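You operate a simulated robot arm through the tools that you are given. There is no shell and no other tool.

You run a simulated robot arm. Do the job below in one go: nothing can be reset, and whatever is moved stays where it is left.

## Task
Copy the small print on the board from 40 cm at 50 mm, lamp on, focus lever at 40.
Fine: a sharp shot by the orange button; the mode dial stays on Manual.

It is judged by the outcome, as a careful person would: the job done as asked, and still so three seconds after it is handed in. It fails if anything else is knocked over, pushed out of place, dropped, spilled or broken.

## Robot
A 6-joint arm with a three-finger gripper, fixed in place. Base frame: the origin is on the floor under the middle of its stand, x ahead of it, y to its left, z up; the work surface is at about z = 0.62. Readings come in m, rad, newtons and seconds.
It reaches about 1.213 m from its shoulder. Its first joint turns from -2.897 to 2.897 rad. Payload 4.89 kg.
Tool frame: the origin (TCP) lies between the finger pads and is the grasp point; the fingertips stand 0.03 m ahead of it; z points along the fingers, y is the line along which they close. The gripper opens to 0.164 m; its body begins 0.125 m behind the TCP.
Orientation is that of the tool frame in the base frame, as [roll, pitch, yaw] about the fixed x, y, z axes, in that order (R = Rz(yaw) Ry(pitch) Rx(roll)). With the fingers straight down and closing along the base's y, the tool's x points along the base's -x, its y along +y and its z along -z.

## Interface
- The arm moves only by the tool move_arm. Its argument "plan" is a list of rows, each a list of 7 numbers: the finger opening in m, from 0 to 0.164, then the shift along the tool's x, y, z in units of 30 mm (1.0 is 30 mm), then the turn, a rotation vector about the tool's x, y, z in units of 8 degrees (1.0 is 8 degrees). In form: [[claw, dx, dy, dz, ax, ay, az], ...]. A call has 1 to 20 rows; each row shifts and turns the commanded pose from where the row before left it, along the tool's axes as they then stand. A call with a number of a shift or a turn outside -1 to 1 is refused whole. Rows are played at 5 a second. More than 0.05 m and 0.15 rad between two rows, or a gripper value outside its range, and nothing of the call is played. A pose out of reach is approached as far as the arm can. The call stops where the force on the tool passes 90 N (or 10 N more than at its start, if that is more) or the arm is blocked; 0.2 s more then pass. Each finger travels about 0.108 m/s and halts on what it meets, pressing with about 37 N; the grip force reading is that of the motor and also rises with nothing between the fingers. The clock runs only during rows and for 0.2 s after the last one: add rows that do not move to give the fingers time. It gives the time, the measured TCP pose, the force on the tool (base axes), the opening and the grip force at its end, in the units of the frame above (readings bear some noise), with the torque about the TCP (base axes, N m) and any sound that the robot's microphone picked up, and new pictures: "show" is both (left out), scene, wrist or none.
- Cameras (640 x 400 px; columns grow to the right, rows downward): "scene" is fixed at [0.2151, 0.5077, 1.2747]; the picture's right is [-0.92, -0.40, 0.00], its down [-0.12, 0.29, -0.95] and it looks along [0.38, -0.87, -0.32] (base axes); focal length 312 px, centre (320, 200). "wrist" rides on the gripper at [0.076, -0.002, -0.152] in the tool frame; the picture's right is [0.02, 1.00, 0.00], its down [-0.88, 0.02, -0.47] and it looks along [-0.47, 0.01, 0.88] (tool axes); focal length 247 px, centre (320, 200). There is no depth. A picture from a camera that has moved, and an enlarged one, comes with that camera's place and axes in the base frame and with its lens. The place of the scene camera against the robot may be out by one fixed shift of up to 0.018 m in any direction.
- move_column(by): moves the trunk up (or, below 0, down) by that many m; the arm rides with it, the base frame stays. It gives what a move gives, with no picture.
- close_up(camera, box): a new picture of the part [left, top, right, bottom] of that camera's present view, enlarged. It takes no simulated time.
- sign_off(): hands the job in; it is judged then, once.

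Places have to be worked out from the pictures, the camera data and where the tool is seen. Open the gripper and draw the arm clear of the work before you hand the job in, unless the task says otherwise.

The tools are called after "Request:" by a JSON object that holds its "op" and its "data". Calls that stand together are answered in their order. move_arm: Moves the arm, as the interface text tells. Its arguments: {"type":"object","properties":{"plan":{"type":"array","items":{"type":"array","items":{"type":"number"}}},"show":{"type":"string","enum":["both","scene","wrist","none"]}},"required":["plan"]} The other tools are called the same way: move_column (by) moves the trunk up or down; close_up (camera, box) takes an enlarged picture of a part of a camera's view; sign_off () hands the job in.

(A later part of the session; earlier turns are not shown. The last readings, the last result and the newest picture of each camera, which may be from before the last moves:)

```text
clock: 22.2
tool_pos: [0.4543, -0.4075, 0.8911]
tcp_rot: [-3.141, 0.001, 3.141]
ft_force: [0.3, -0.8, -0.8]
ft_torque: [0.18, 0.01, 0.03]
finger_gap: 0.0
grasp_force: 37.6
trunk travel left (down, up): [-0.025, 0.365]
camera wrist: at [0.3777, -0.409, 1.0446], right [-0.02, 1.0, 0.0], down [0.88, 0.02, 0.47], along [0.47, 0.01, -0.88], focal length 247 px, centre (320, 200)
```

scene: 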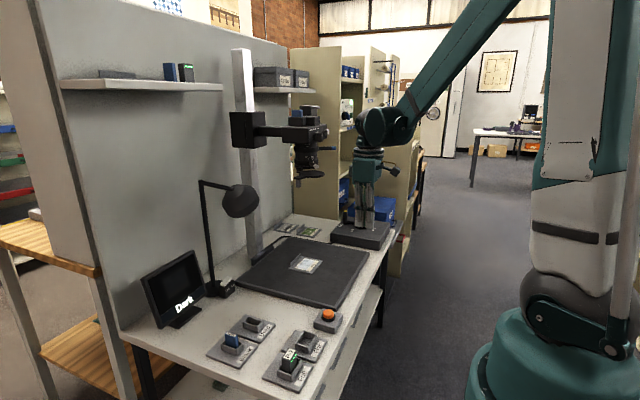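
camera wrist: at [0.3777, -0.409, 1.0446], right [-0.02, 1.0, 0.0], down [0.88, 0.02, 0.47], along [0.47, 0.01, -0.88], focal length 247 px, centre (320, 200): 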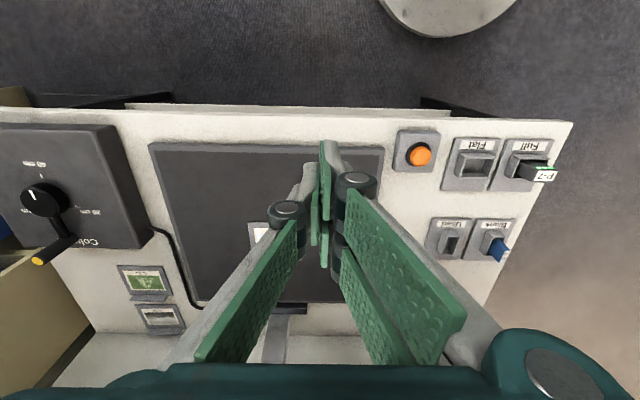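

Now I'll go to a staging point in front of the lamp and pitch the fingers about 55° forward, so the hand can slide in beneath the lamp head.

Request:
{"op": "move_arm", "data": {"plan": [[0.0, -0.97, 0.95, 0.27, 0, 0, 0], [0.0, -0.97, 0.95, 0.27, 0, 0, 0], [0.0, -0.97, 0.95, 0.27, 0, 0, 0], [0.0, -0.97, 0.95, 0.27, 0, 0, 0], [0.0, -0.97, 0.95, 0.27, 0, 0, 0], [0.0, 0, 0, 0, 0, -1, 0], [0.0, 0, 0, 0, 0, -1, 0], [0.0, 0, 0, 0, 0, -1, 0], [0.0, 0, 0, 0, 0, -1, 0], [0.0, 0, 0, 0, 0, -1, 0], [0.0, 0, 0, 0, 0, -1, 0], [0.0, 0, 0, 0, 0, -0.875, 0]], "show": "both"}}

```text
clock: 24.8
tool_pos: [0.5999, -0.2639, 0.8527]
tcp_rot: [-3.14, 0.964, -3.141]
ft_force: [-0.7, 0.5, 0.6]
ft_torque: [-0.04, 0.0, -0.09]
finger_gap: 0.0
grasp_force: 36.7
trunk travel left (down, up): [-0.025, 0.365]
camera wrist: at [0.4311, -0.2657, 0.8767], right [-0.01, 1.0, -0.02], down [0.11, 0.02, 0.99], along [0.99, 0.01, -0.11], focal length 247 px, centre (320, 200)
```

scene: 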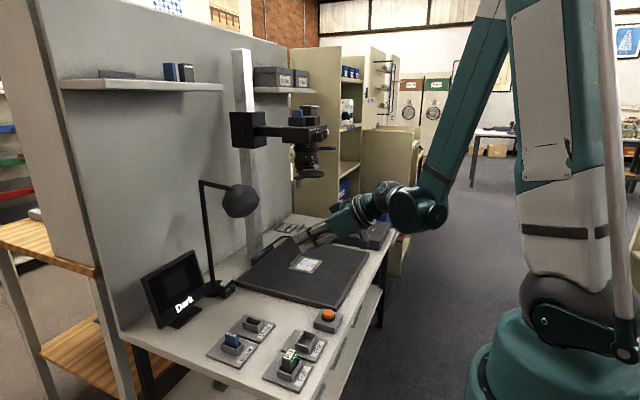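
wrist: 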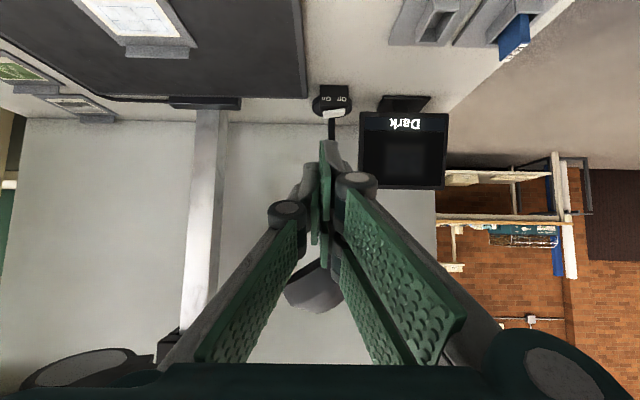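

The pitch was reached without trouble. I'll enlarge the lamp switch to locate the rocker.

Request:
{"op": "close_up", "data": {"camera": "wrist", "box": [290, 60, 380, 150]}}

Request:
{"op": "close_up", "data": {"camera": "scene", "box": [195, 265, 255, 310]}}

Request:
{"op": "close_up", "data": {"camera": "wrist", "box": [260, 230, 400, 330]}}

```text
4.44 times, centred on (335, 105) of wrist
camera zoom: at [0.4311, -0.2657, 0.8767], right [-0.01, 1.0, -0.02], down [0.11, 0.02, 0.99], along [0.99, 0.01, -0.11], focal length 1098 px, centre (253, 622)
```

zoom: 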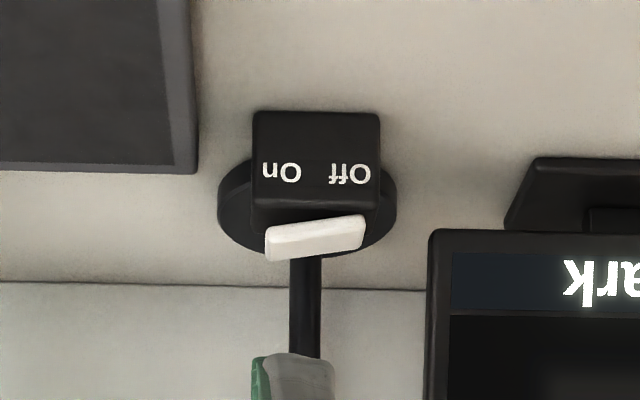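

```text
8.89 times, centred on (225, 288) of scene
camera zoom: at [0.2151, 0.5077, 1.2747], right [-0.92, -0.4, 0.0], down [-0.12, 0.29, -0.95], along [0.38, -0.87, -0.32], focal length 2778 px, centre (1164, -578)
```

zoom: 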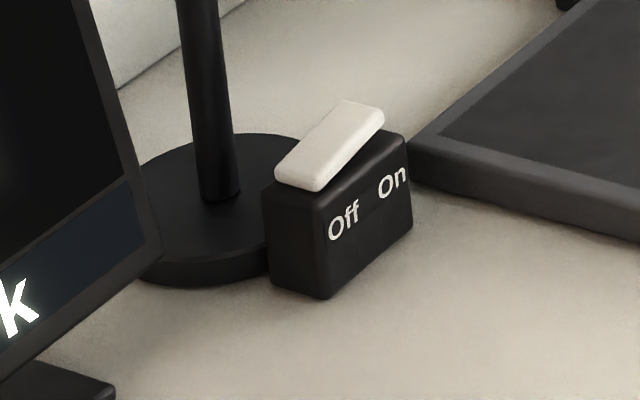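

```text
4.00 times, centred on (330, 280) of wrist
camera zoom: at [0.4311, -0.2657, 0.8767], right [-0.01, 1.0, -0.02], down [0.11, 0.02, 0.99], along [0.99, 0.01, -0.11], focal length 988 px, centre (280, -120)
```

zoom: 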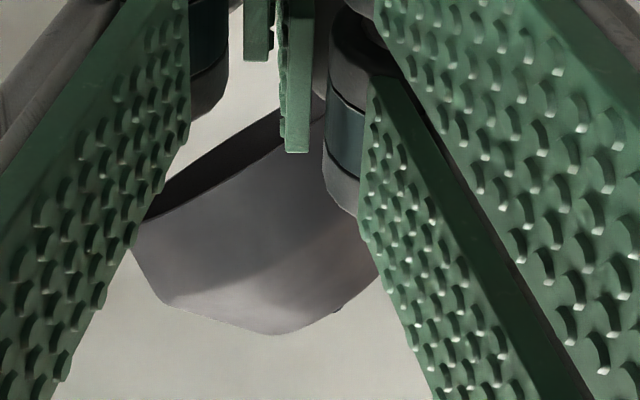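

I'll enlarge the fingertips to see which one leads when pressing.

Request:
{"op": "close_up", "data": {"camera": "wrist", "box": [270, 120, 390, 240]}}

Request:
{"op": "close_up", "data": {"camera": "scene", "box": [260, 180, 410, 270]}}

```text
3.33 times, centred on (330, 180) of wrist
camera zoom: at [0.4311, -0.2657, 0.8767], right [-0.01, 1.0, -0.02], down [0.11, 0.02, 0.99], along [0.99, 0.01, -0.11], focal length 823 px, centre (287, 267)
```

zoom: 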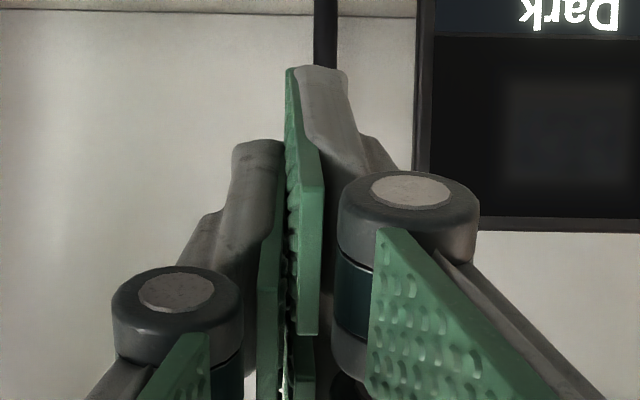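

```text
4.27 times, centred on (335, 225) of scene
camera zoom: at [0.2151, 0.5077, 1.2747], right [-0.92, -0.4, 0.0], down [-0.12, 0.29, -0.95], along [0.38, -0.87, -0.32], focal length 1333 px, centre (256, 93)
```

zoom: 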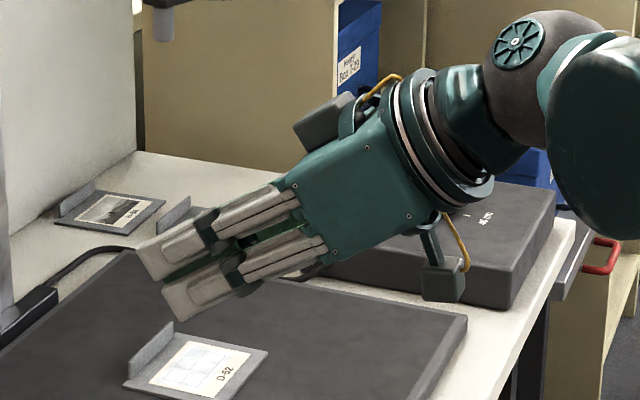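

The lamp head's underside is around z≈0.88–0.92, and the rocker's raised "On" end is near (0.88, -0.25, 0.667). I'll tilt 5° more and slide about three-quarters of the way in along the hand's axis, then look again.

Request:
{"op": "move_arm", "data": {"plan": [[0.0, 0, 0, 0, 0, -0.6, 0], [0.0, -0.08, 0.025, 0.924, 0, 0, 0], [0.0, -0.08, 0.025, 0.924, 0, 0, 0], [0.0, -0.08, 0.025, 0.924, 0, 0, 0], [0.0, -0.08, 0.025, 0.924, 0, 0, 0], [0.0, -0.08, 0.025, 0.924, 0, 0, 0], [0.0, -0.08, 0.025, 0.924, 0, 0, 0], [0.0, -0.08, 0.025, 0.924, 0, 0, 0], [0.0, 0, 0, 0, 0, 0, 0]], "show": "both"}}

Request:
{"op": "close_up", "data": {"camera": "wrist", "box": [260, 40, 400, 150]}}

Request:
{"op": "close_up", "data": {"camera": "scene", "box": [180, 160, 350, 310]}}

```text
clock: 26.8
tool_pos: [0.782, -0.2637, 0.7865]
tcp_rot: [-3.141, 1.046, -3.141]
ft_force: [-0.5, 0.5, 0.3]
ft_torque: [0.02, 0.06, 0.01]
finger_gap: 0.0
grasp_force: 37.4
out of reach, approached as far as the arm can: row 1, 2, 3, 5
trunk travel left (down, up): [-0.025, 0.365]
camera wrist: at [0.6117, -0.2649, 0.7966], right [-0.01, 1.0, -0.02], down [0.03, 0.02, 1.0], along [1.0, 0.01, -0.03], focal length 247 px, centre (320, 200)
```

scene: 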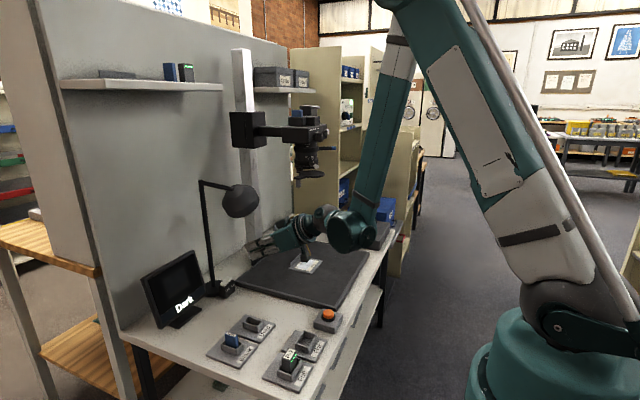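
wrist: 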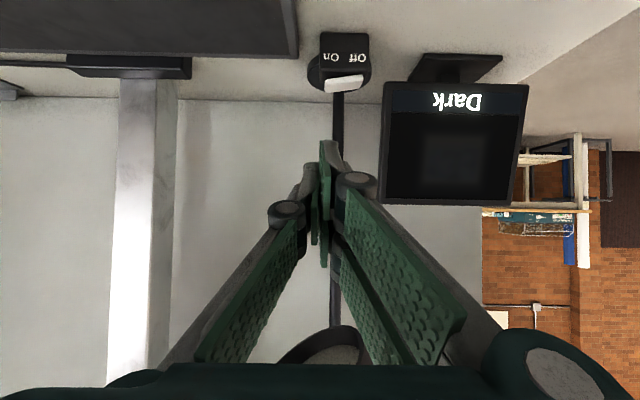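

```text
3.64 times, centred on (330, 95) of wrist
camera zoom: at [0.6117, -0.2649, 0.7966], right [-0.01, 1.0, -0.02], down [0.03, 0.02, 1.0], along [1.0, 0.01, -0.03], focal length 898 px, centre (284, 582)
```

zoom: 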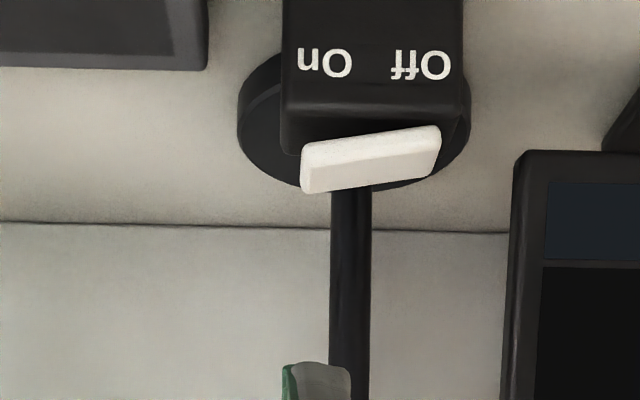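

```text
2.67 times, centred on (265, 235) of scene
camera zoom: at [0.2151, 0.5077, 1.2747], right [-0.92, -0.4, 0.0], down [-0.12, 0.29, -0.95], along [0.38, -0.87, -0.32], focal length 833 px, centre (467, 107)
```

zoom: 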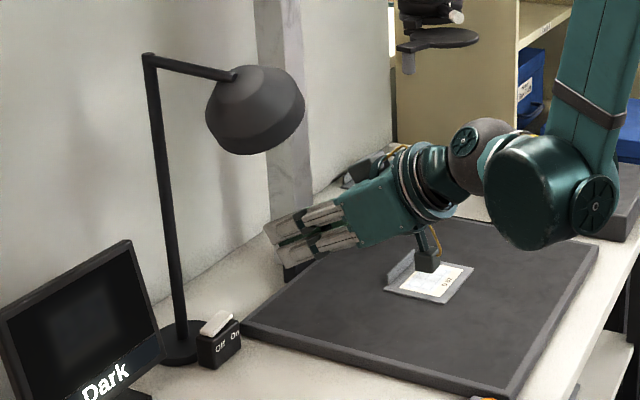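

The hand is clear of the lamp head. I'll advance to hover about 2 cm above the rocker's On end.

Request:
{"op": "move_arm", "data": {"plan": [[0.0, 0.0475, 0.064, 0.86, 0, 0, 0], [0.0, 0.0475, 0.064, 0.86, 0, 0, 0], [0.0, 0.0475, 0.064, 0.86, 0, 0, 0], [0.0, 0.0475, 0.064, 0.86, 0, 0, 0], [0.0, 0, 0, 0, 0, 0, 0]], "show": "both"}}

Request:
{"op": "close_up", "data": {"camera": "wrist", "box": [260, 40, 400, 160]}}

Request:
{"op": "close_up", "data": {"camera": "scene", "box": [180, 180, 320, 310]}}

```text
clock: 28.0
tool_pos: [0.8686, -0.2544, 0.7299]
tcp_rot: [-3.141, 1.045, 3.14]
ft_force: [0.1, -0.7, 1.0]
ft_torque: [-0.03, -0.01, -0.01]
finger_gap: 0.0
grasp_force: 37.1
trunk travel left (down, up): [-0.025, 0.365]
camera wrist: at [0.6976, -0.2566, 0.7408], right [-0.01, 1.0, -0.02], down [0.03, 0.02, 1.0], along [1.0, 0.01, -0.03], focal length 247 px, centre (320, 200)
```

scene: 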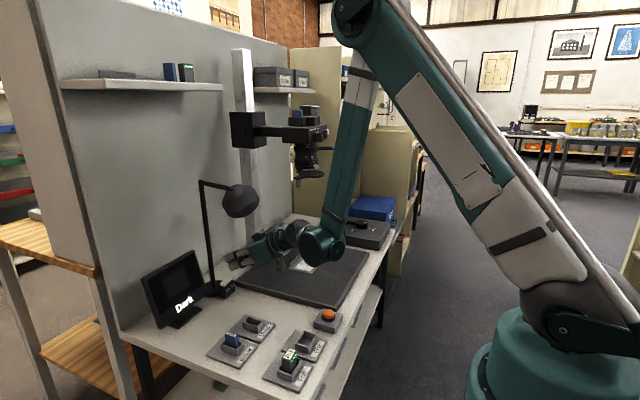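
wrist: 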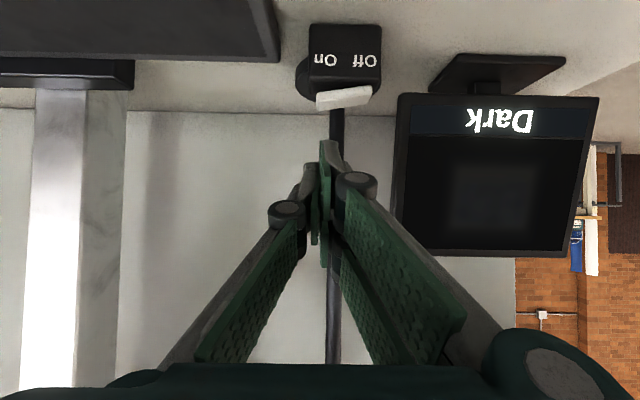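

```text
3.33 times, centred on (330, 100) of wrist
camera zoom: at [0.6976, -0.2566, 0.7408], right [-0.01, 1.0, -0.02], down [0.03, 0.02, 1.0], along [1.0, 0.01, -0.03], focal length 823 px, centre (287, 533)
```

zoom: 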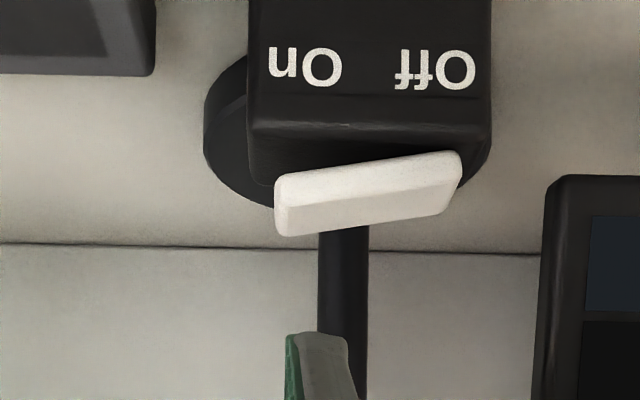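

```text
3.08 times, centred on (250, 245) of scene
camera zoom: at [0.2151, 0.5077, 1.2747], right [-0.92, -0.4, 0.0], down [-0.12, 0.29, -0.95], along [0.38, -0.87, -0.32], focal length 962 px, centre (535, 62)
```

zoom: 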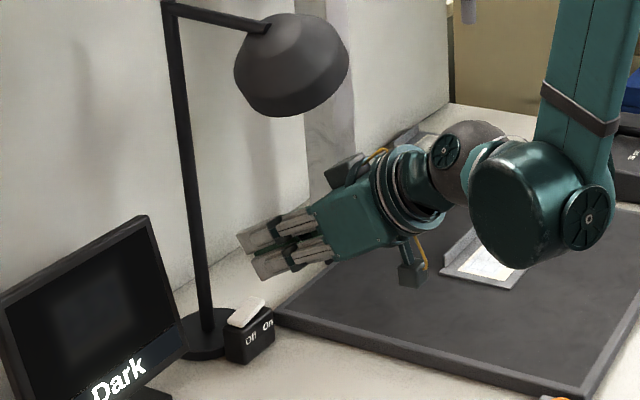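

The fingertip hovers above the On half; my triangulation puts the rocker top at about (0.892, -0.25, 0.657). I'll shift 12 mm forward and come down in small steps, watching force and sound.

Request:
{"op": "move_arm", "data": {"plan": [[0.0, -0.2, -0.03, 0.346, 0, 0, 0], [0.0, 0.231, 0, 0.133, 0, 0, 0], [0.0, 0.231, 0, 0.133, 0, 0, 0], [0.0, 0.173, 0, 0.1, 0, 0, 0], [0.0, 0, 0, 0, 0, 0, 0]], "show": "both"}}

Request:
{"op": "close_up", "data": {"camera": "scene", "box": [190, 220, 290, 310]}}

Request:
{"op": "close_up", "data": {"camera": "wrist", "box": [260, 40, 400, 160]}}

```text
clock: 29.2
tool_pos: [0.8816, -0.2558, 0.7122]
tcp_rot: [-3.141, 1.041, -3.142]
ft_force: [-0.3, -0.1, 0.5]
ft_torque: [-0.03, 0.0, -0.01]
finger_gap: 0.0
grasp_force: 37.7
out of reach, approached as far as the arm can: row 4
trunk travel left (down, up): [-0.025, 0.365]
camera wrist: at [0.7122, -0.2582, 0.7214], right [-0.01, 1.0, -0.02], down [0.04, 0.02, 1.0], along [1.0, 0.01, -0.04], focal length 247 px, centre (320, 200)
```

scene: 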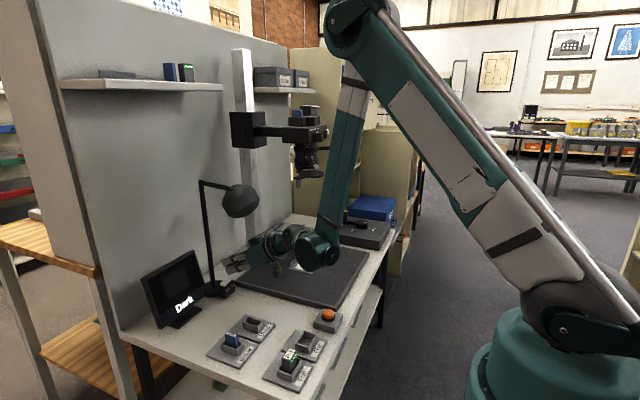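
wrist: 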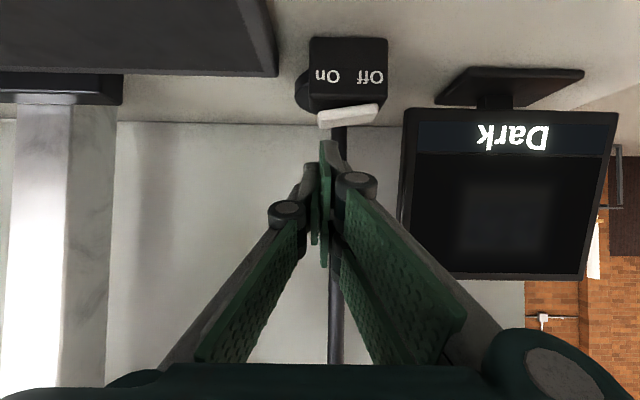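

```text
4.44 times, centred on (240, 265) of scene
camera zoom: at [0.2151, 0.5077, 1.2747], right [-0.92, -0.4, 0.0], down [-0.12, 0.29, -0.95], along [0.38, -0.87, -0.32], focal length 1389 px, centre (676, -89)
```

zoom: 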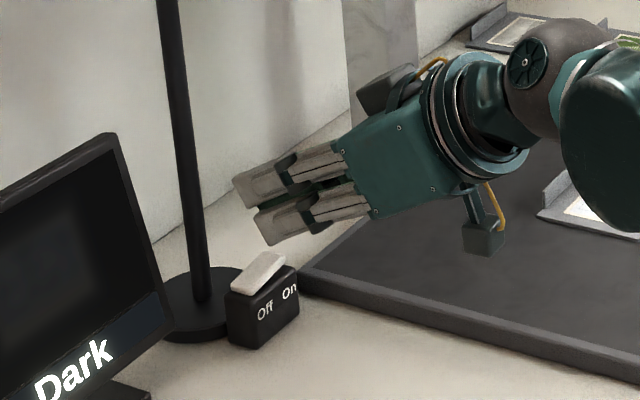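

```text
3.33 times, centred on (330, 100) of wrist
camera zoom: at [0.7122, -0.2582, 0.7214], right [-0.01, 1.0, -0.02], down [0.04, 0.02, 1.0], along [1.0, 0.01, -0.04], focal length 823 px, centre (287, 533)
```

zoom: 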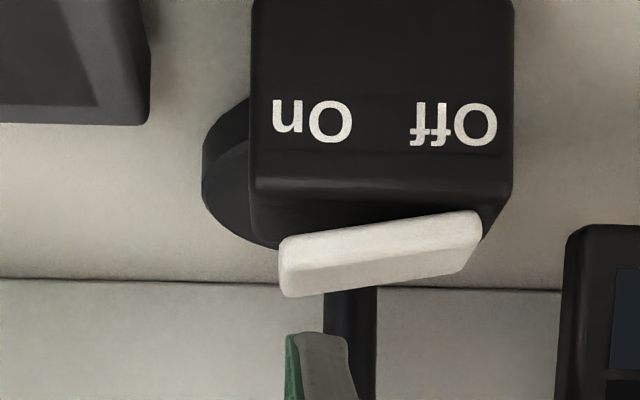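

About 11 mm remain to the rocker's On end. I'll continue down in two small steps with a slight pull back, then check.

Request:
{"op": "move_arm", "data": {"plan": [[0.0, 0.264, 0, 0.076, 0, 0, 0], [0.0, 0.264, 0, 0.076, 0, 0, 0], [0.0, 0, 0, 0, 0, 0, 0]], "show": "wrist"}}

Request:
{"op": "close_up", "data": {"camera": "wrist", "box": [260, 40, 400, 160]}}

```text
clock: 30.0
tool_pos: [0.8873, -0.2614, 0.7038]
tcp_rot: [3.141, 1.042, -3.141]
ft_force: [0.6, 0.2, -0.1]
ft_torque: [-0.03, 0.01, 0.03]
finger_gap: 0.0
grasp_force: 36.7
out of reach, approached as far as the arm can: row 1, 2
trunk travel left (down, up): [-0.025, 0.365]
camera wrist: at [0.7173, -0.2629, 0.7148], right [-0.01, 1.0, -0.02], down [0.04, 0.02, 1.0], along [1.0, 0.01, -0.04], focal length 247 px, centre (320, 200)
```

wrist: 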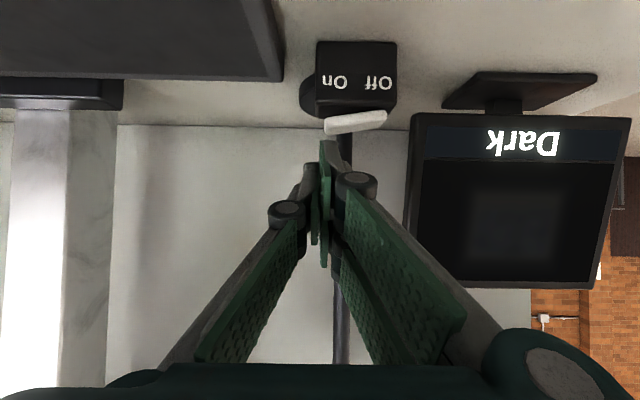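

```text
3.33 times, centred on (330, 100) of wrist
camera zoom: at [0.7173, -0.2629, 0.7148], right [-0.01, 1.0, -0.02], down [0.04, 0.02, 1.0], along [1.0, 0.01, -0.04], focal length 823 px, centre (287, 533)
```

zoom: 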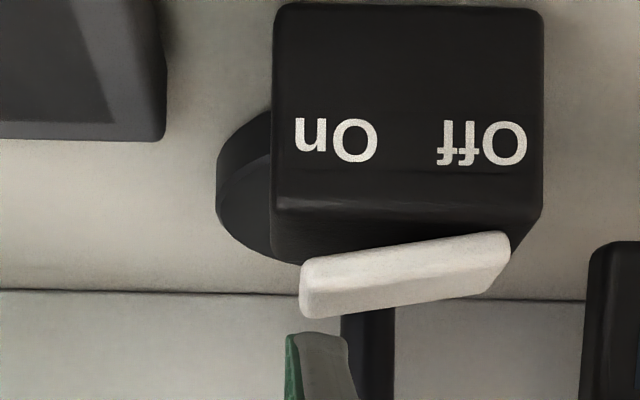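

The arm meets a joint limit at this tilt and drifts. I'll relax the tilt by about 8° (still below the lamp head) and see where the tool settles.

Request:
{"op": "move_arm", "data": {"plan": [[0.0, 0, 0, 0, 0, 0.5, 0], [0.0, 0, 0, 0, 0, 0.5, 0], [0.0, 0, 0, 0, 0, 0, 0]], "show": "both"}}

Request:
{"op": "close_up", "data": {"camera": "scene", "box": [190, 180, 290, 310]}}

Request:
{"op": "close_up", "data": {"camera": "wrist", "box": [260, 40, 400, 160]}}

```text
clock: 30.8
tool_pos: [0.8871, -0.2603, 0.7051]
tcp_rot: [3.142, 0.906, -3.141]
ft_force: [0.1, -0.8, 0.7]
ft_torque: [0.04, 0.04, 0.01]
finger_gap: 0.0
grasp_force: 37.0
trunk travel left (down, up): [-0.025, 0.365]
camera wrist: at [0.7206, -0.2622, 0.7383], right [-0.01, 1.0, -0.02], down [0.17, 0.02, 0.98], along [0.99, 0.01, -0.17], focal length 247 px, centre (320, 200)
```

scene: 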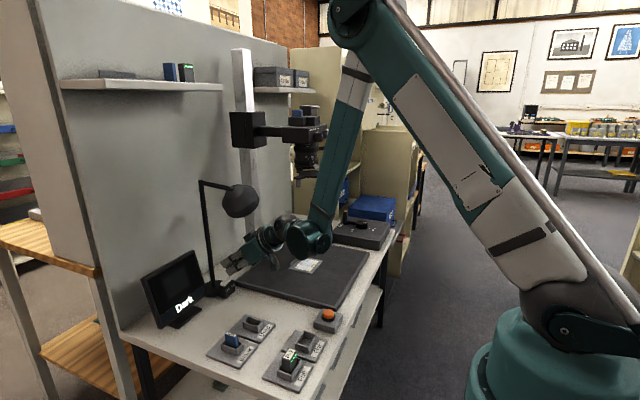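
wrist: 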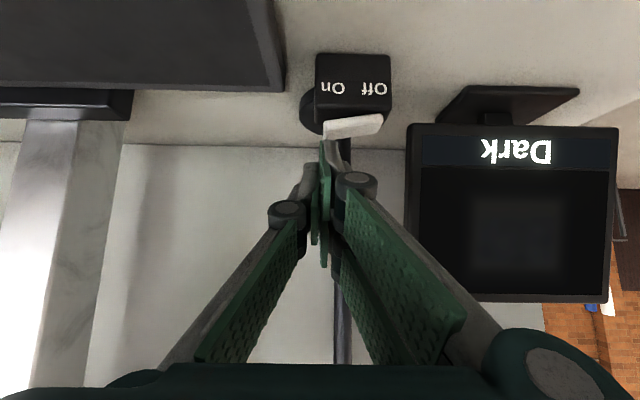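

```text
3.08 times, centred on (240, 245) of scene
camera zoom: at [0.2151, 0.5077, 1.2747], right [-0.92, -0.4, 0.0], down [-0.12, 0.29, -0.95], along [0.38, -0.87, -0.32], focal length 962 px, centre (566, 62)
```

zoom: 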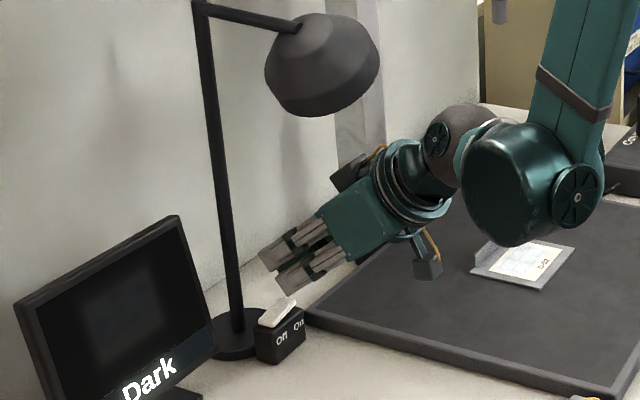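

```text
3.33 times, centred on (330, 100) of wrist
camera zoom: at [0.7206, -0.2622, 0.7383], right [-0.01, 1.0, -0.02], down [0.17, 0.02, 0.98], along [0.99, 0.01, -0.17], focal length 823 px, centre (287, 533)
```

zoom: 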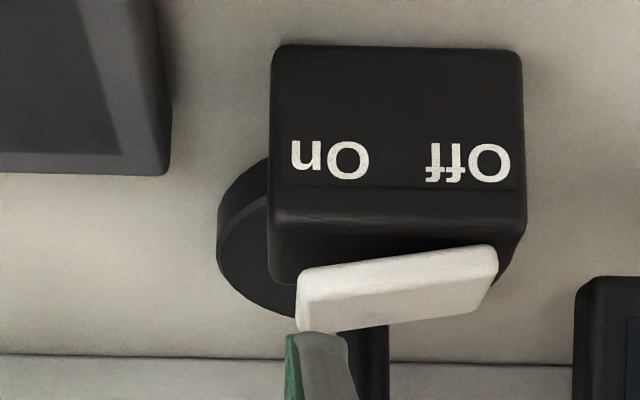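

The tool settled in place with the fingertip just over the On end. I'll press down about 12 mm in two steps.

Request:
{"op": "move_arm", "data": {"plan": [[0.0, 0.198, 0.04, 0.071, 0, 0, 0], [0.0, 0.198, 0.04, 0.071, 0, 0, 0], [0.0, 0, 0, 0, 0, 0, 0]], "show": "both"}}

Request:
{"op": "close_up", "data": {"camera": "wrist", "box": [260, 40, 400, 160]}}

```text
clock: 31.6
tool_pos: [0.8842, -0.2604, 0.6938]
tcp_rot: [-3.14, 0.908, -3.141]
ft_force: [4.2, -0.7, 15.0]
ft_torque: [0.1, -0.23, -0.08]
finger_gap: 0.0
grasp_force: 37.0
trunk travel left (down, up): [-0.025, 0.365]
camera wrist: at [0.7172, -0.2606, 0.7273], right [-0.01, 1.0, -0.02], down [0.17, 0.02, 0.99], along [0.99, 0.01, -0.17], focal length 247 px, centre (320, 200)
```

scene: 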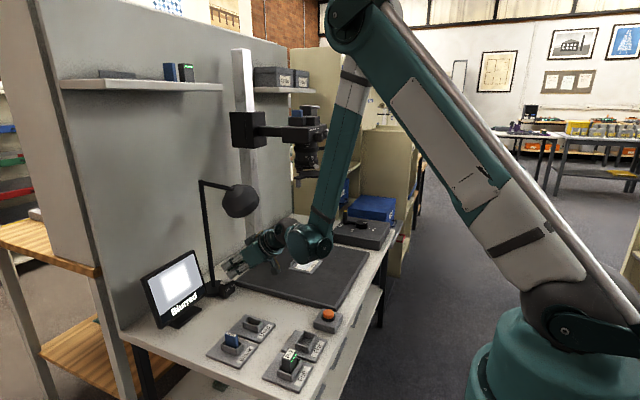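
wrist: 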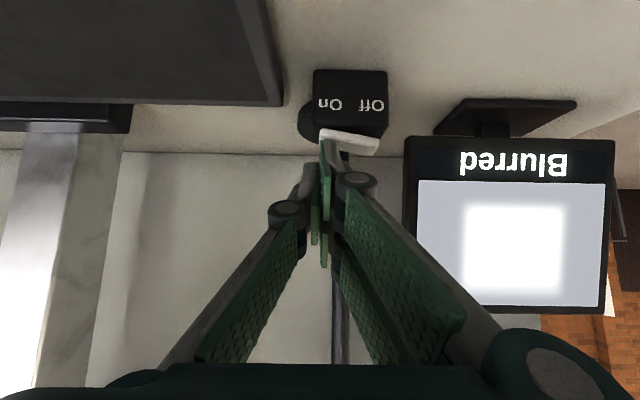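

```text
3.33 times, centred on (330, 100) of wrist
camera zoom: at [0.7172, -0.2606, 0.7273], right [-0.01, 1.0, -0.02], down [0.17, 0.02, 0.99], along [0.99, 0.01, -0.17], focal length 823 px, centre (287, 533)
```

zoom: 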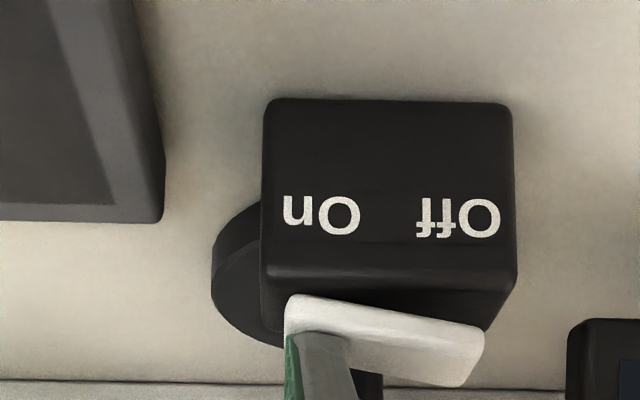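

The lamp is on: the monitor now shows a bright "Blurred" live picture. I'll lift slightly and withdraw horizontally so nothing brushes the lamp head.

Request:
{"op": "move_arm", "data": {"plan": [[0.0, -0.39, 0, -0.31, 0, 0, 0], [0.0, 0.617, 0, -0.787, 0, 0, 0], [0.0, 0.617, 0, -0.787, 0, 0, 0], [0.0, 0.617, 0, -0.787, 0, 0, 0], [0.0, 0.617, 0, -0.787, 0, 0, 0], [0.0, 0.617, 0, -0.787, 0, 0, 0], [0.0, 0.617, 0, -0.787, 0, 0, 0], [0.0, 0.617, 0, -0.787, 0, 0, 0], [0.0, 0, 0, 0, 0, 0, 0]], "show": "both"}}

Request:
{"op": "close_up", "data": {"camera": "scene", "box": [130, 170, 290, 340]}}

Request:
{"op": "close_up", "data": {"camera": "scene", "box": [280, 95, 350, 190]}}

```text
clock: 33.6
tool_pos: [0.715, -0.2797, 0.7697]
tcp_rot: [3.14, 0.902, 3.14]
ft_force: [0.1, -0.5, -0.2]
ft_torque: [0.02, 0.01, 0.01]
finger_gap: 0.0
grasp_force: 37.2
out of reach, approached as far as the arm can: row 4, 5, 6, 7, 8
trunk travel left (down, up): [-0.025, 0.365]
camera wrist: at [0.5471, -0.2817, 0.8039], right [-0.01, 1.0, -0.02], down [0.17, 0.02, 0.98], along [0.98, 0.01, -0.17], focal length 247 px, centre (320, 200)
```

scene: 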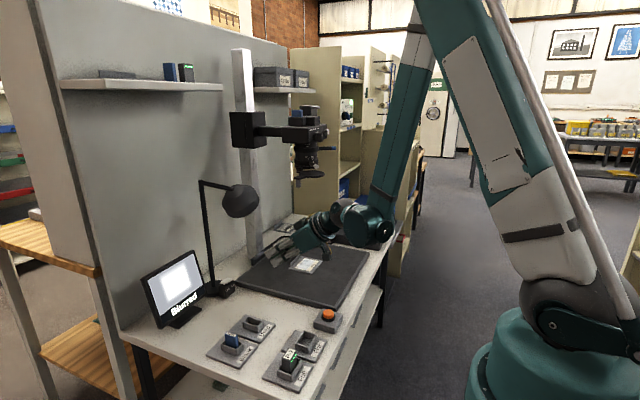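
wrist: 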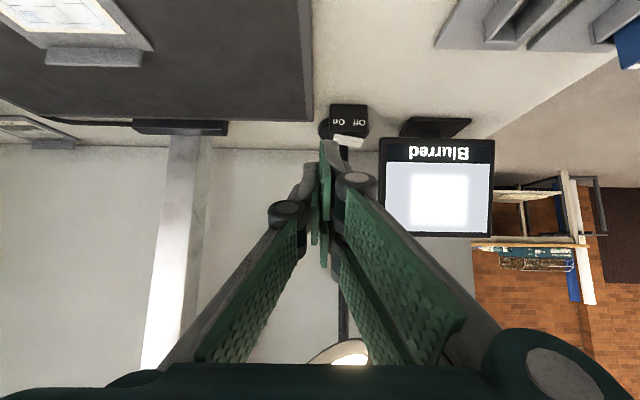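

```text
2.35 times, centred on (210, 255) of scene
camera zoom: at [0.2151, 0.5077, 1.2747], right [-0.92, -0.4, 0.0], down [-0.12, 0.29, -0.95], along [0.38, -0.87, -0.32], focal length 735 px, centre (579, 71)
```

zoom: 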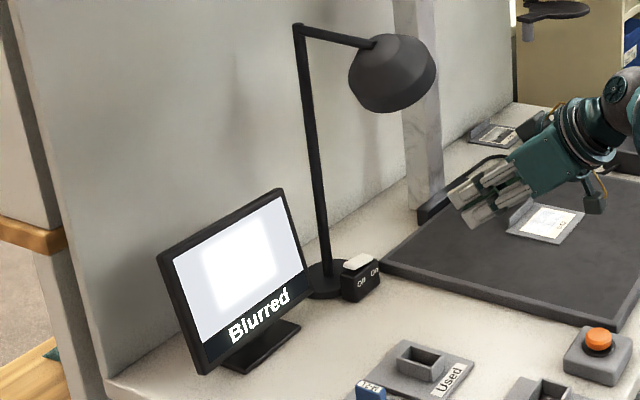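

```text
4.21 times, centred on (315, 142) of scene
camera zoom: at [0.2151, 0.5077, 1.2747], right [-0.92, -0.4, 0.0], down [-0.12, 0.29, -0.95], along [0.38, -0.87, -0.32], focal length 1316 px, centre (341, 442)
```

zoom: 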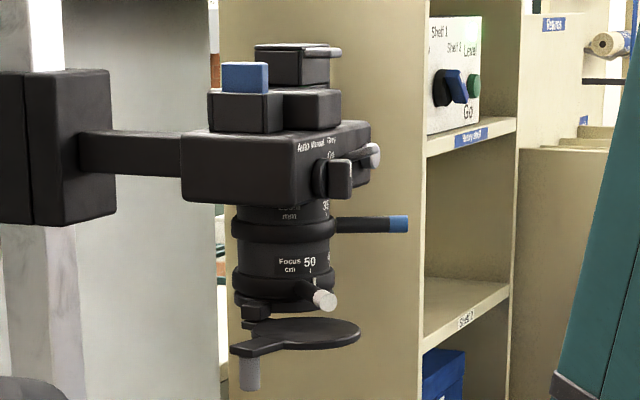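

The lamp and its head are undisturbed. Now I'll back away while un-tilting the hand, then cross to the far side of the copy camera to read the zoom ring.

Request:
{"op": "move_arm", "data": {"plan": [[0.0, 0, 0, -1, 0, 1, 0], [0.0, 0, 0, -1, 0, 1, 0], [0.0, 0, 0, -1, 0, 1, 0], [0.0, 0.5, 0, -0.8, 0, 1, 0], [0.0, 1, 0, -0.5, 0, 1, 0], [0.0, 1, 0, 0, 0, 0, 0], [0.0, 1, 0, 0, 0, 0, 0], [0.0, 1, 0, 0, 0, 0, 0], [0.0, 1, 0, 0, 0, 0, 0], [0.0, 0, 0, 0, 0, 0, 0]], "show": "scene"}}

```text
clock: 35.8
tool_pos: [0.4753, -0.2791, 0.8283]
tcp_rot: [3.14, 0.208, 3.141]
ft_force: [0.9, 0.4, 0.0]
ft_torque: [-0.01, 0.06, 0.03]
finger_gap: 0.0001
grasp_force: 37.0
trunk travel left (down, up): [-0.025, 0.365]
```

scene: 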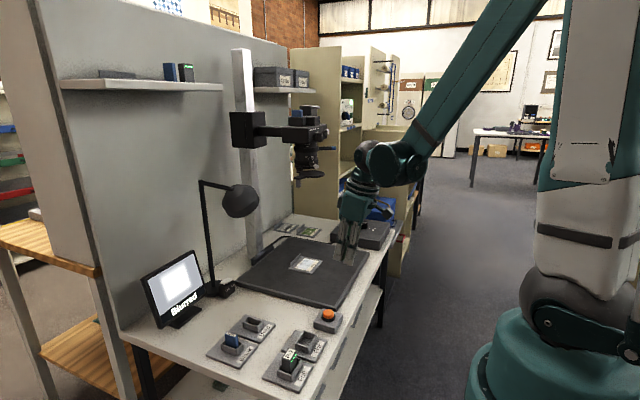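

Clear of the lamp. I'll now cross to y≈-0.70 while rising, then pitch the hand forward again.

Request:
{"op": "move_arm", "data": {"plan": [[0.0, 0, -1, -0.4, 0, 0, 0], [0.0, 0, -1, -0.4, 0, 0, 0], [0.0, 0, -1, -0.4, 0, 0, 0], [0.0, 0, -1, -0.4, 0, 0, 0], [0.0, 0, -1, -0.4, 0, 0, 0], [0.0, 0, -1, -0.4, 0, 0, 0], [0.0, 0, -1, -0.4, 0, 0, 0], [0.0, 0, -1, -0.4, 0, 0, 0], [0.0, 0, -1, -0.4, 0, 0, 0], [0.0, 0, -1, -0.4, 0, 0, 0], [0.0, 0, -1, -0.4, 0, 0, 0], [0.0, 0, -1, -0.4, 0, 0, 0], [0.0, 0, -1, -0.4, 0, 0, 0], [0.0, 0, -1, -0.4, 0, 0, 0], [0.0, 0, 0, 0, -0.3, 0, -0.95], [0.0, 0, 0, 0, -0.3, 0, -0.95], [0.0, 0, 0, 0, -0.3, 0, -0.95], [0.0, 0, 0, 0, -0.3, 0, -0.95], [0.0, 0, 0, 0, -0.3, 0, -0.95]], "show": "scene"}}

```text
clock: 39.8
tool_pos: [0.4407, -0.7012, 0.9937]
tcp_rot: [3.078, 0.229, -2.46]
ft_force: [-0.6, 0.0, -0.1]
ft_torque: [-0.11, -0.01, -0.02]
finger_gap: 0.0
grasp_force: 36.7
trunk travel left (down, up): [-0.025, 0.365]
```

scene: 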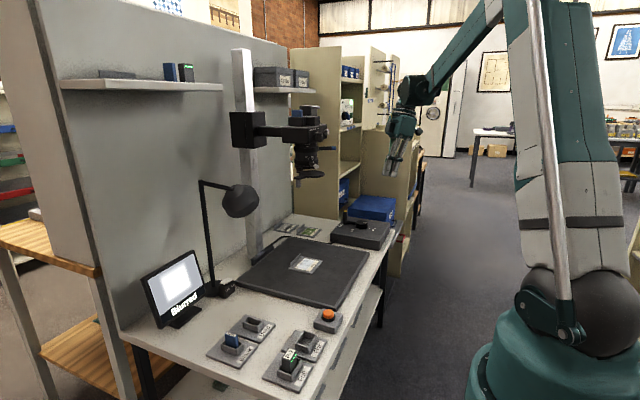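

Now I'll pitch forward ~36° to look at the lens rings from the front-right.

Request:
{"op": "move_arm", "data": {"plan": [[0.0, 0, 0, 0, 0, -1, 0], [0.0, 0, 0, 0, 0, -1, 0], [0.0, 0, 0, 0, 0, -1, 0], [0.0, 0, 0, 0, 0, -1, 0], [0.0, 0, 0, 0, 0, -0.5, 0], [0.0, 0, 0, 0, 0, 0, 0]], "show": "wrist"}}

```text
clock: 41.2
tool_pos: [0.4408, -0.7003, 0.993]
tcp_rot: [3.044, 0.858, -2.522]
ft_force: [0.0, 0.3, 0.7]
ft_torque: [-0.02, 0.07, -0.01]
finger_gap: 0.0
grasp_force: 36.9
trunk travel left (down, up): [-0.025, 0.365]
camera wrist: at [0.3163, -0.8092, 1.0348], right [-0.65, 0.76, 0.05], down [0.19, 0.11, 0.98], along [0.74, 0.64, -0.22], focal length 247 px, centre (320, 200)
```

wrist: 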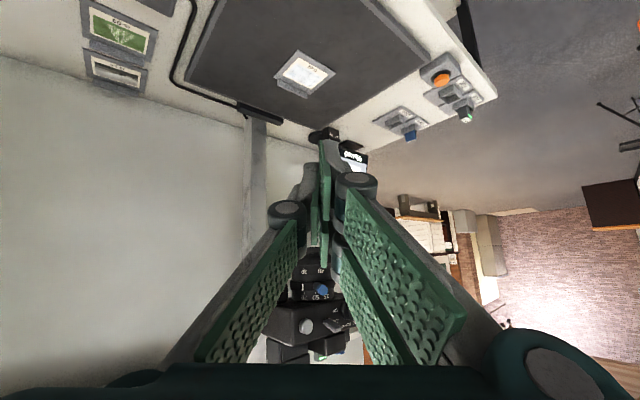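

The copy camera is hidden between the fingers. I'll raise the hand 10 cm and open the fingers to see it.

Request:
{"op": "move_arm", "data": {"plan": [[0.06, -0.84, 0, -0.73, 0, 0, 0], [0.12, -0.84, 0, -0.73, 0, 0, 0], [0.164, -0.84, 0, -0.73, 0, 0, 0], [0.164, 0, 0, 0, 0, 0, 0], [0.164, 0, 0, 0, 0, 0, 0]], "show": "wrist"}}

Request:
{"op": "close_up", "data": {"camera": "wrist", "box": [260, 130, 380, 230]}}

```text
clock: 42.4
tool_pos: [0.4443, -0.7065, 1.0948]
tcp_rot: [3.044, 0.856, -2.52]
ft_force: [-0.3, -0.5, 0.2]
ft_torque: [0.01, -0.02, 0.0]
finger_gap: 0.1641
grasp_force: 0.0
trunk travel left (down, up): [-0.025, 0.365]
camera wrist: at [0.3213, -0.8144, 1.1363], right [-0.65, 0.76, 0.05], down [0.19, 0.11, 0.98], along [0.74, 0.64, -0.22], focal length 247 px, centre (320, 200)
```

wrist: 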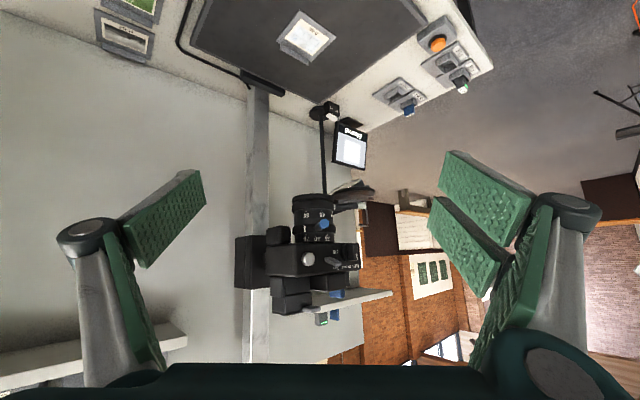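

```text
4.00 times, centred on (320, 180) of wrist
camera zoom: at [0.3213, -0.8144, 1.1363], right [-0.65, 0.76, 0.05], down [0.19, 0.11, 0.98], along [0.74, 0.64, -0.22], focal length 988 px, centre (320, 280)
```

zoom: 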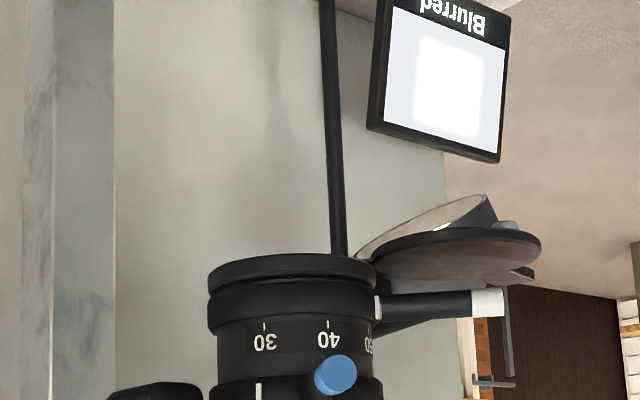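

Request:
{"op": "close_up", "data": {"camera": "wrist", "box": [280, 190, 350, 250]}}

Request:
{"op": "close_up", "data": {"camera": "wrist", "box": [230, 190, 390, 330]}}

```text
6.67 times, centred on (315, 220) of wrist
camera zoom: at [0.3213, -0.8144, 1.1363], right [-0.65, 0.76, 0.05], down [0.19, 0.11, 0.98], along [0.74, 0.64, -0.22], focal length 1646 px, centre (353, 67)
```

zoom: 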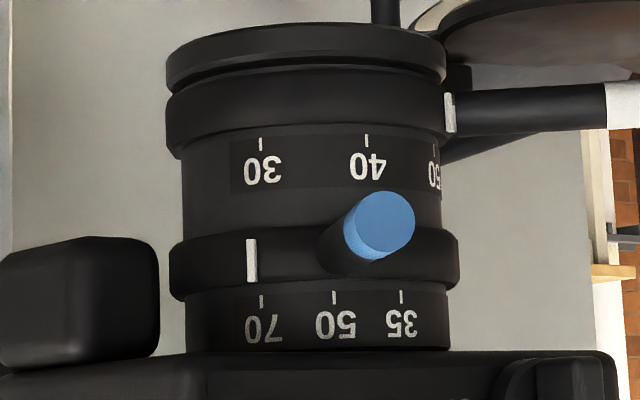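

```text
2.86 times, centred on (310, 260) of wrist
camera zoom: at [0.3213, -0.8144, 1.1363], right [-0.65, 0.76, 0.05], down [0.19, 0.11, 0.98], along [0.74, 0.64, -0.22], focal length 706 px, centre (349, 29)
```

zoom: 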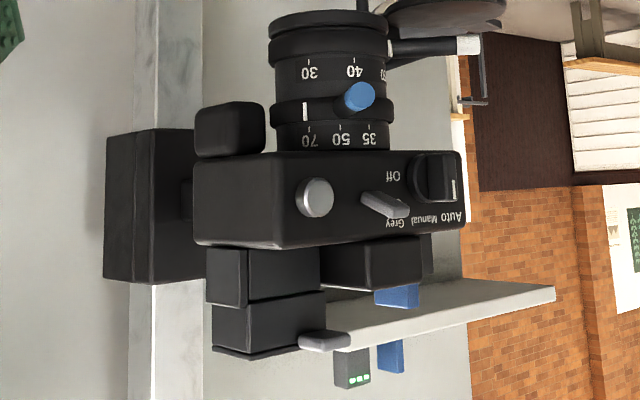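

This view is clear: zoom index sits at 70 and must go to 50 (about 32°), and the focus index must move from 50 to 40 (about 48°). I'll do focus first; I'll level the hand and turn it toward heading -45° in place.

Request:
{"op": "move_arm", "data": {"plan": [[0.12, 0, 0, 0, 0.3, 0, -0.35], [0.08, 0, 0, 0, 0.755, 0, 0.656], [0.05, 0, 0, 0, 0.755, 0, 0.656], [0.05, 0, 0, 0, 0.755, 0, 0.656], [0.05, 0, 0, 0, 0.755, 0, 0.656], [0.05, 0, 0, 0, 0.755, 0, 0.656], [0.05, 0, 0, 0, 0.755, 0, 0.656], [0.05, 0, 0, 0, 0, 0, 0]], "show": "scene"}}

```text
clock: 44.2
tool_pos: [0.4463, -0.7054, 1.0941]
tcp_rot: [3.139, 0.857, 2.993]
ft_force: [0.0, -0.4, 0.0]
ft_torque: [0.02, 0.0, 0.04]
finger_gap: 0.05
grasp_force: 0.0
trunk travel left (down, up): [-0.025, 0.365]
```

scene: 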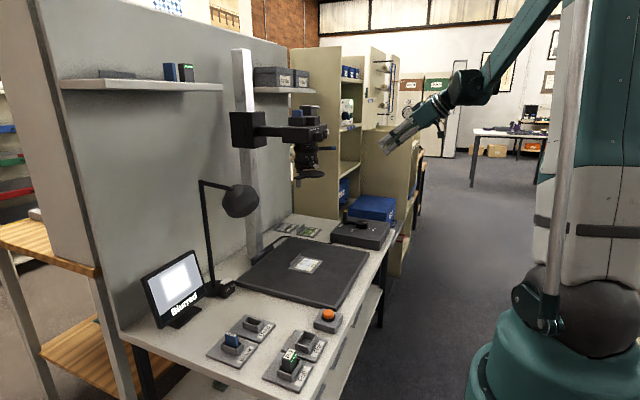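

Heading is now about -8° with the hand level. I'll reduce the tilt and cross in front of the camera to its left side.

Request:
{"op": "move_arm", "data": {"plan": [[0.05, 0, 0.96, 0, 0, 1, 0], [0.05, 0, 0.96, 0, 0, 1, 0], [0.05, 0, 0.96, 0, 0, 1, 0], [0.05, 0, 0.96, 0, 0, 0, 0], [0.05, 0, 0.96, 0, 0, 0, 0], [0.05, 0, 0.96, 0, 0, 0, 0], [0.05, 0, 0.96, 0, 0, 0, 0], [0.05, 0, 0.96, 0, 0, 0, 0], [0.05, 0, 0.96, 0, 0, 0, 0], [0.05, 0, 0.96, 0, 0, 0, 0], [0.05, 0, 0.96, 0, 0, 0, 0], [0.05, 0, 0.96, 0, 0, 0, 0], [0.05, 0, 0.96, 0, 0, 0, 0], [0.05, 0, 0.96, 0, 0, 0, 0], [0.05, 0, 0, 0, 0, 0, 0]], "show": "scene"}}

```text
clock: 47.1
tool_pos: [0.5673, -0.3915, 1.1112]
tcp_rot: [3.14, 0.439, 2.998]
ft_force: [-0.5, -0.4, 0.1]
ft_torque: [0.02, -0.11, 0.01]
finger_gap: 0.0501
grasp_force: 0.1
trunk travel left (down, up): [-0.025, 0.365]
stopped in row 14: the arm was blocked; the commanded pose is now the measured one
```

scene: 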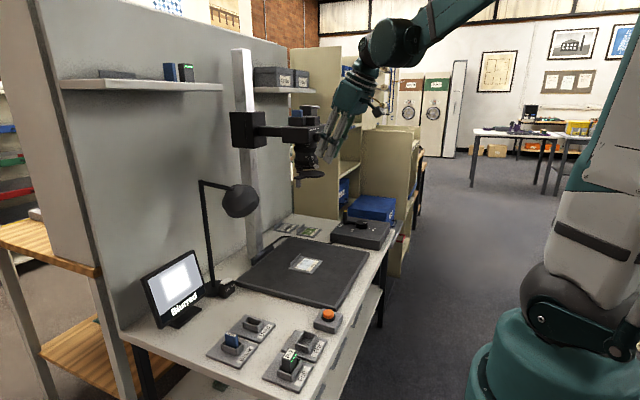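

The arm hit a limit and drifted toward the camera; forces are near zero. I'll check with close-ups that nothing was touched.

Request:
{"op": "close_up", "data": {"camera": "scene", "box": [260, 90, 400, 190]}}

Request:
{"op": "close_up", "data": {"camera": "wrist", "box": [0, 0, 640, 400]}}

```text
4.00 times, centred on (330, 140) of scene
camera zoom: at [0.2151, 0.5077, 1.2747], right [-0.92, -0.4, 0.0], down [-0.12, 0.29, -0.95], along [0.38, -0.87, -0.32], focal length 1250 px, centre (280, 440)
```

zoom: 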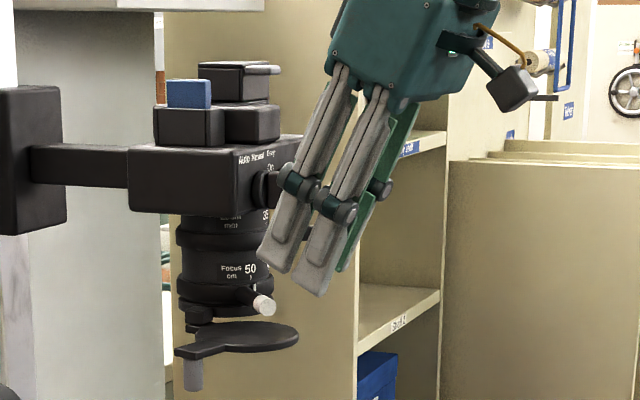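

```text
1.00 times, centred on (320, 200) of wrist (not enlarged: the box is as wide or as high as the picture)
camera zoom: at [0.4343, -0.3744, 1.2159], right [0.12, 0.99, -0.01], down [0.59, -0.07, 0.8], along [0.8, -0.1, -0.6], focal length 247 px, centre (320, 200)
```

zoom: 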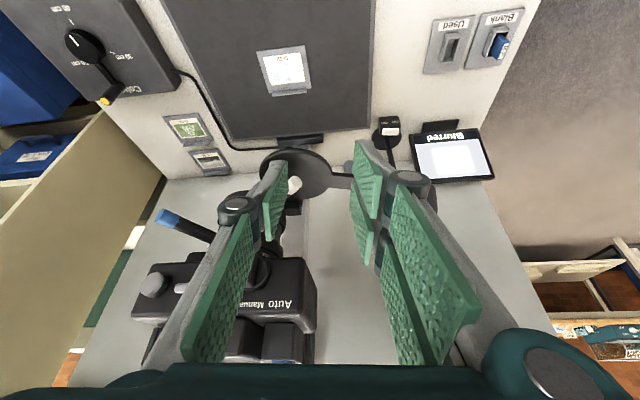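

Nothing was touched. The arm is cramped at this height near its base, so I'll raise the trunk 0.22 m, which lifts the whole arm straight up and gives it room to reach down to the levers.

Request:
{"op": "move_column", "data": {"by": 0.22}}

```text
clock: 49.4
tool_pos: [0.5675, -0.3906, 1.3303]
tcp_rot: [3.141, 0.44, 2.998]
ft_force: [0.4, -0.4, 0.0]
ft_torque: [-0.04, -0.03, -0.04]
finger_gap: 0.05
grasp_force: 0.2
trunk travel left (down, up): [-0.245, 0.145]
```

The trunk rise gives TCP z=1.33. My plan is to roll the hand 90° so the closed fingers form a flat pusher that fits between the dial, levers and cap disc. I'll roll in free air and move to the camera's right-front side.

Request:
{"op": "move_arm", "data": {"plan": [[0.03, 0, 0, 0, 0, 0, 1], [0.0, 0, 0, 0, 0, 0, 1], [0.0, 0, 0, 0, 0, 0, 1], [0.0, 0, 0, 0, 0, 0, 1], [0.0, 0, 0, 0, 0, 0, 1], [0.0, 0, 0, 0, 0, 0, 1], [0.0, 0, 0, 0, 0, 0, 1], [0.0, 0, 0, 0, 0, 0, 1], [0.0, 0, 0, 0, 0, 0, 1], [0.0, 0, 0, 0, 0, 0, 1], [0.0, 0, 0, 0, 0, 0, 1], [0.0, -0.967, -0.159, 0.294, 0, 0, 0.25], [0.0, -0.967, -0.159, 0.294, 0, 0, 0], [0.0, -0.967, -0.159, 0.294, 0, 0, 0], [0.0, -0.967, -0.159, 0.294, 0, 0, 0], [0.0, -0.967, -0.159, 0.294, 0, 0, 0], [0.0, -0.967, -0.159, 0.294, 0, 0, 0], [0.0, -0.967, -0.159, 0.294, 0, 0, 0], [0.0, -0.967, -0.159, 0.294, 0, 0, 0], [0.0, 0, 0, 0, 0, 0, 0]], "show": "both"}}

```text
clock: 53.6
tool_pos: [0.5268, -0.618, 1.25]
tcp_rot: [2.701, -0.001, 1.427]
ft_force: [-0.2, -1.0, 0.0]
ft_torque: [0.13, -0.01, 0.06]
finger_gap: 0.0
grasp_force: 37.2
trunk travel left (down, up): [-0.245, 0.145]
camera wrist: at [0.472, -0.5334, 1.3872], right [0.9, -0.11, 0.43], down [-0.31, -0.85, 0.43], along [0.31, -0.52, -0.79], focal length 247 px, centre (320, 200)
```

scene: 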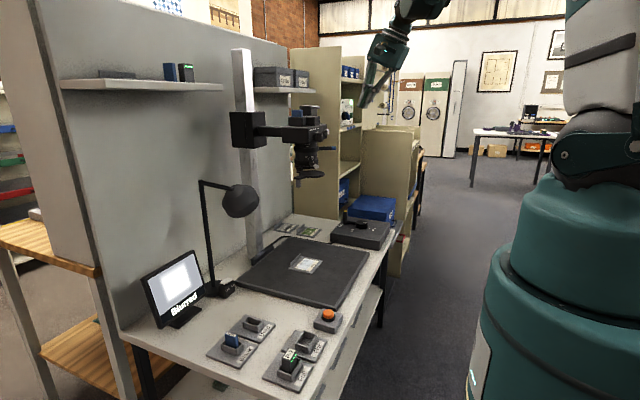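
wrist: 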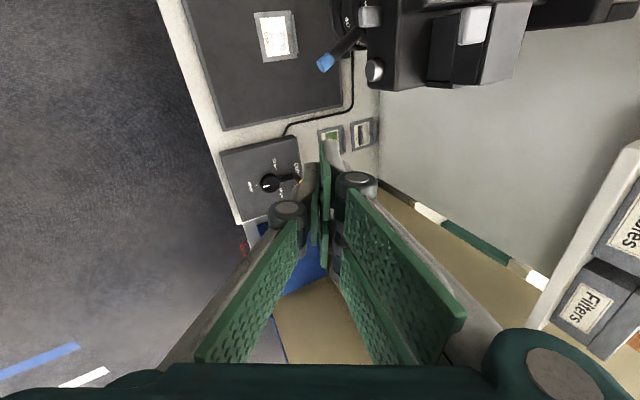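

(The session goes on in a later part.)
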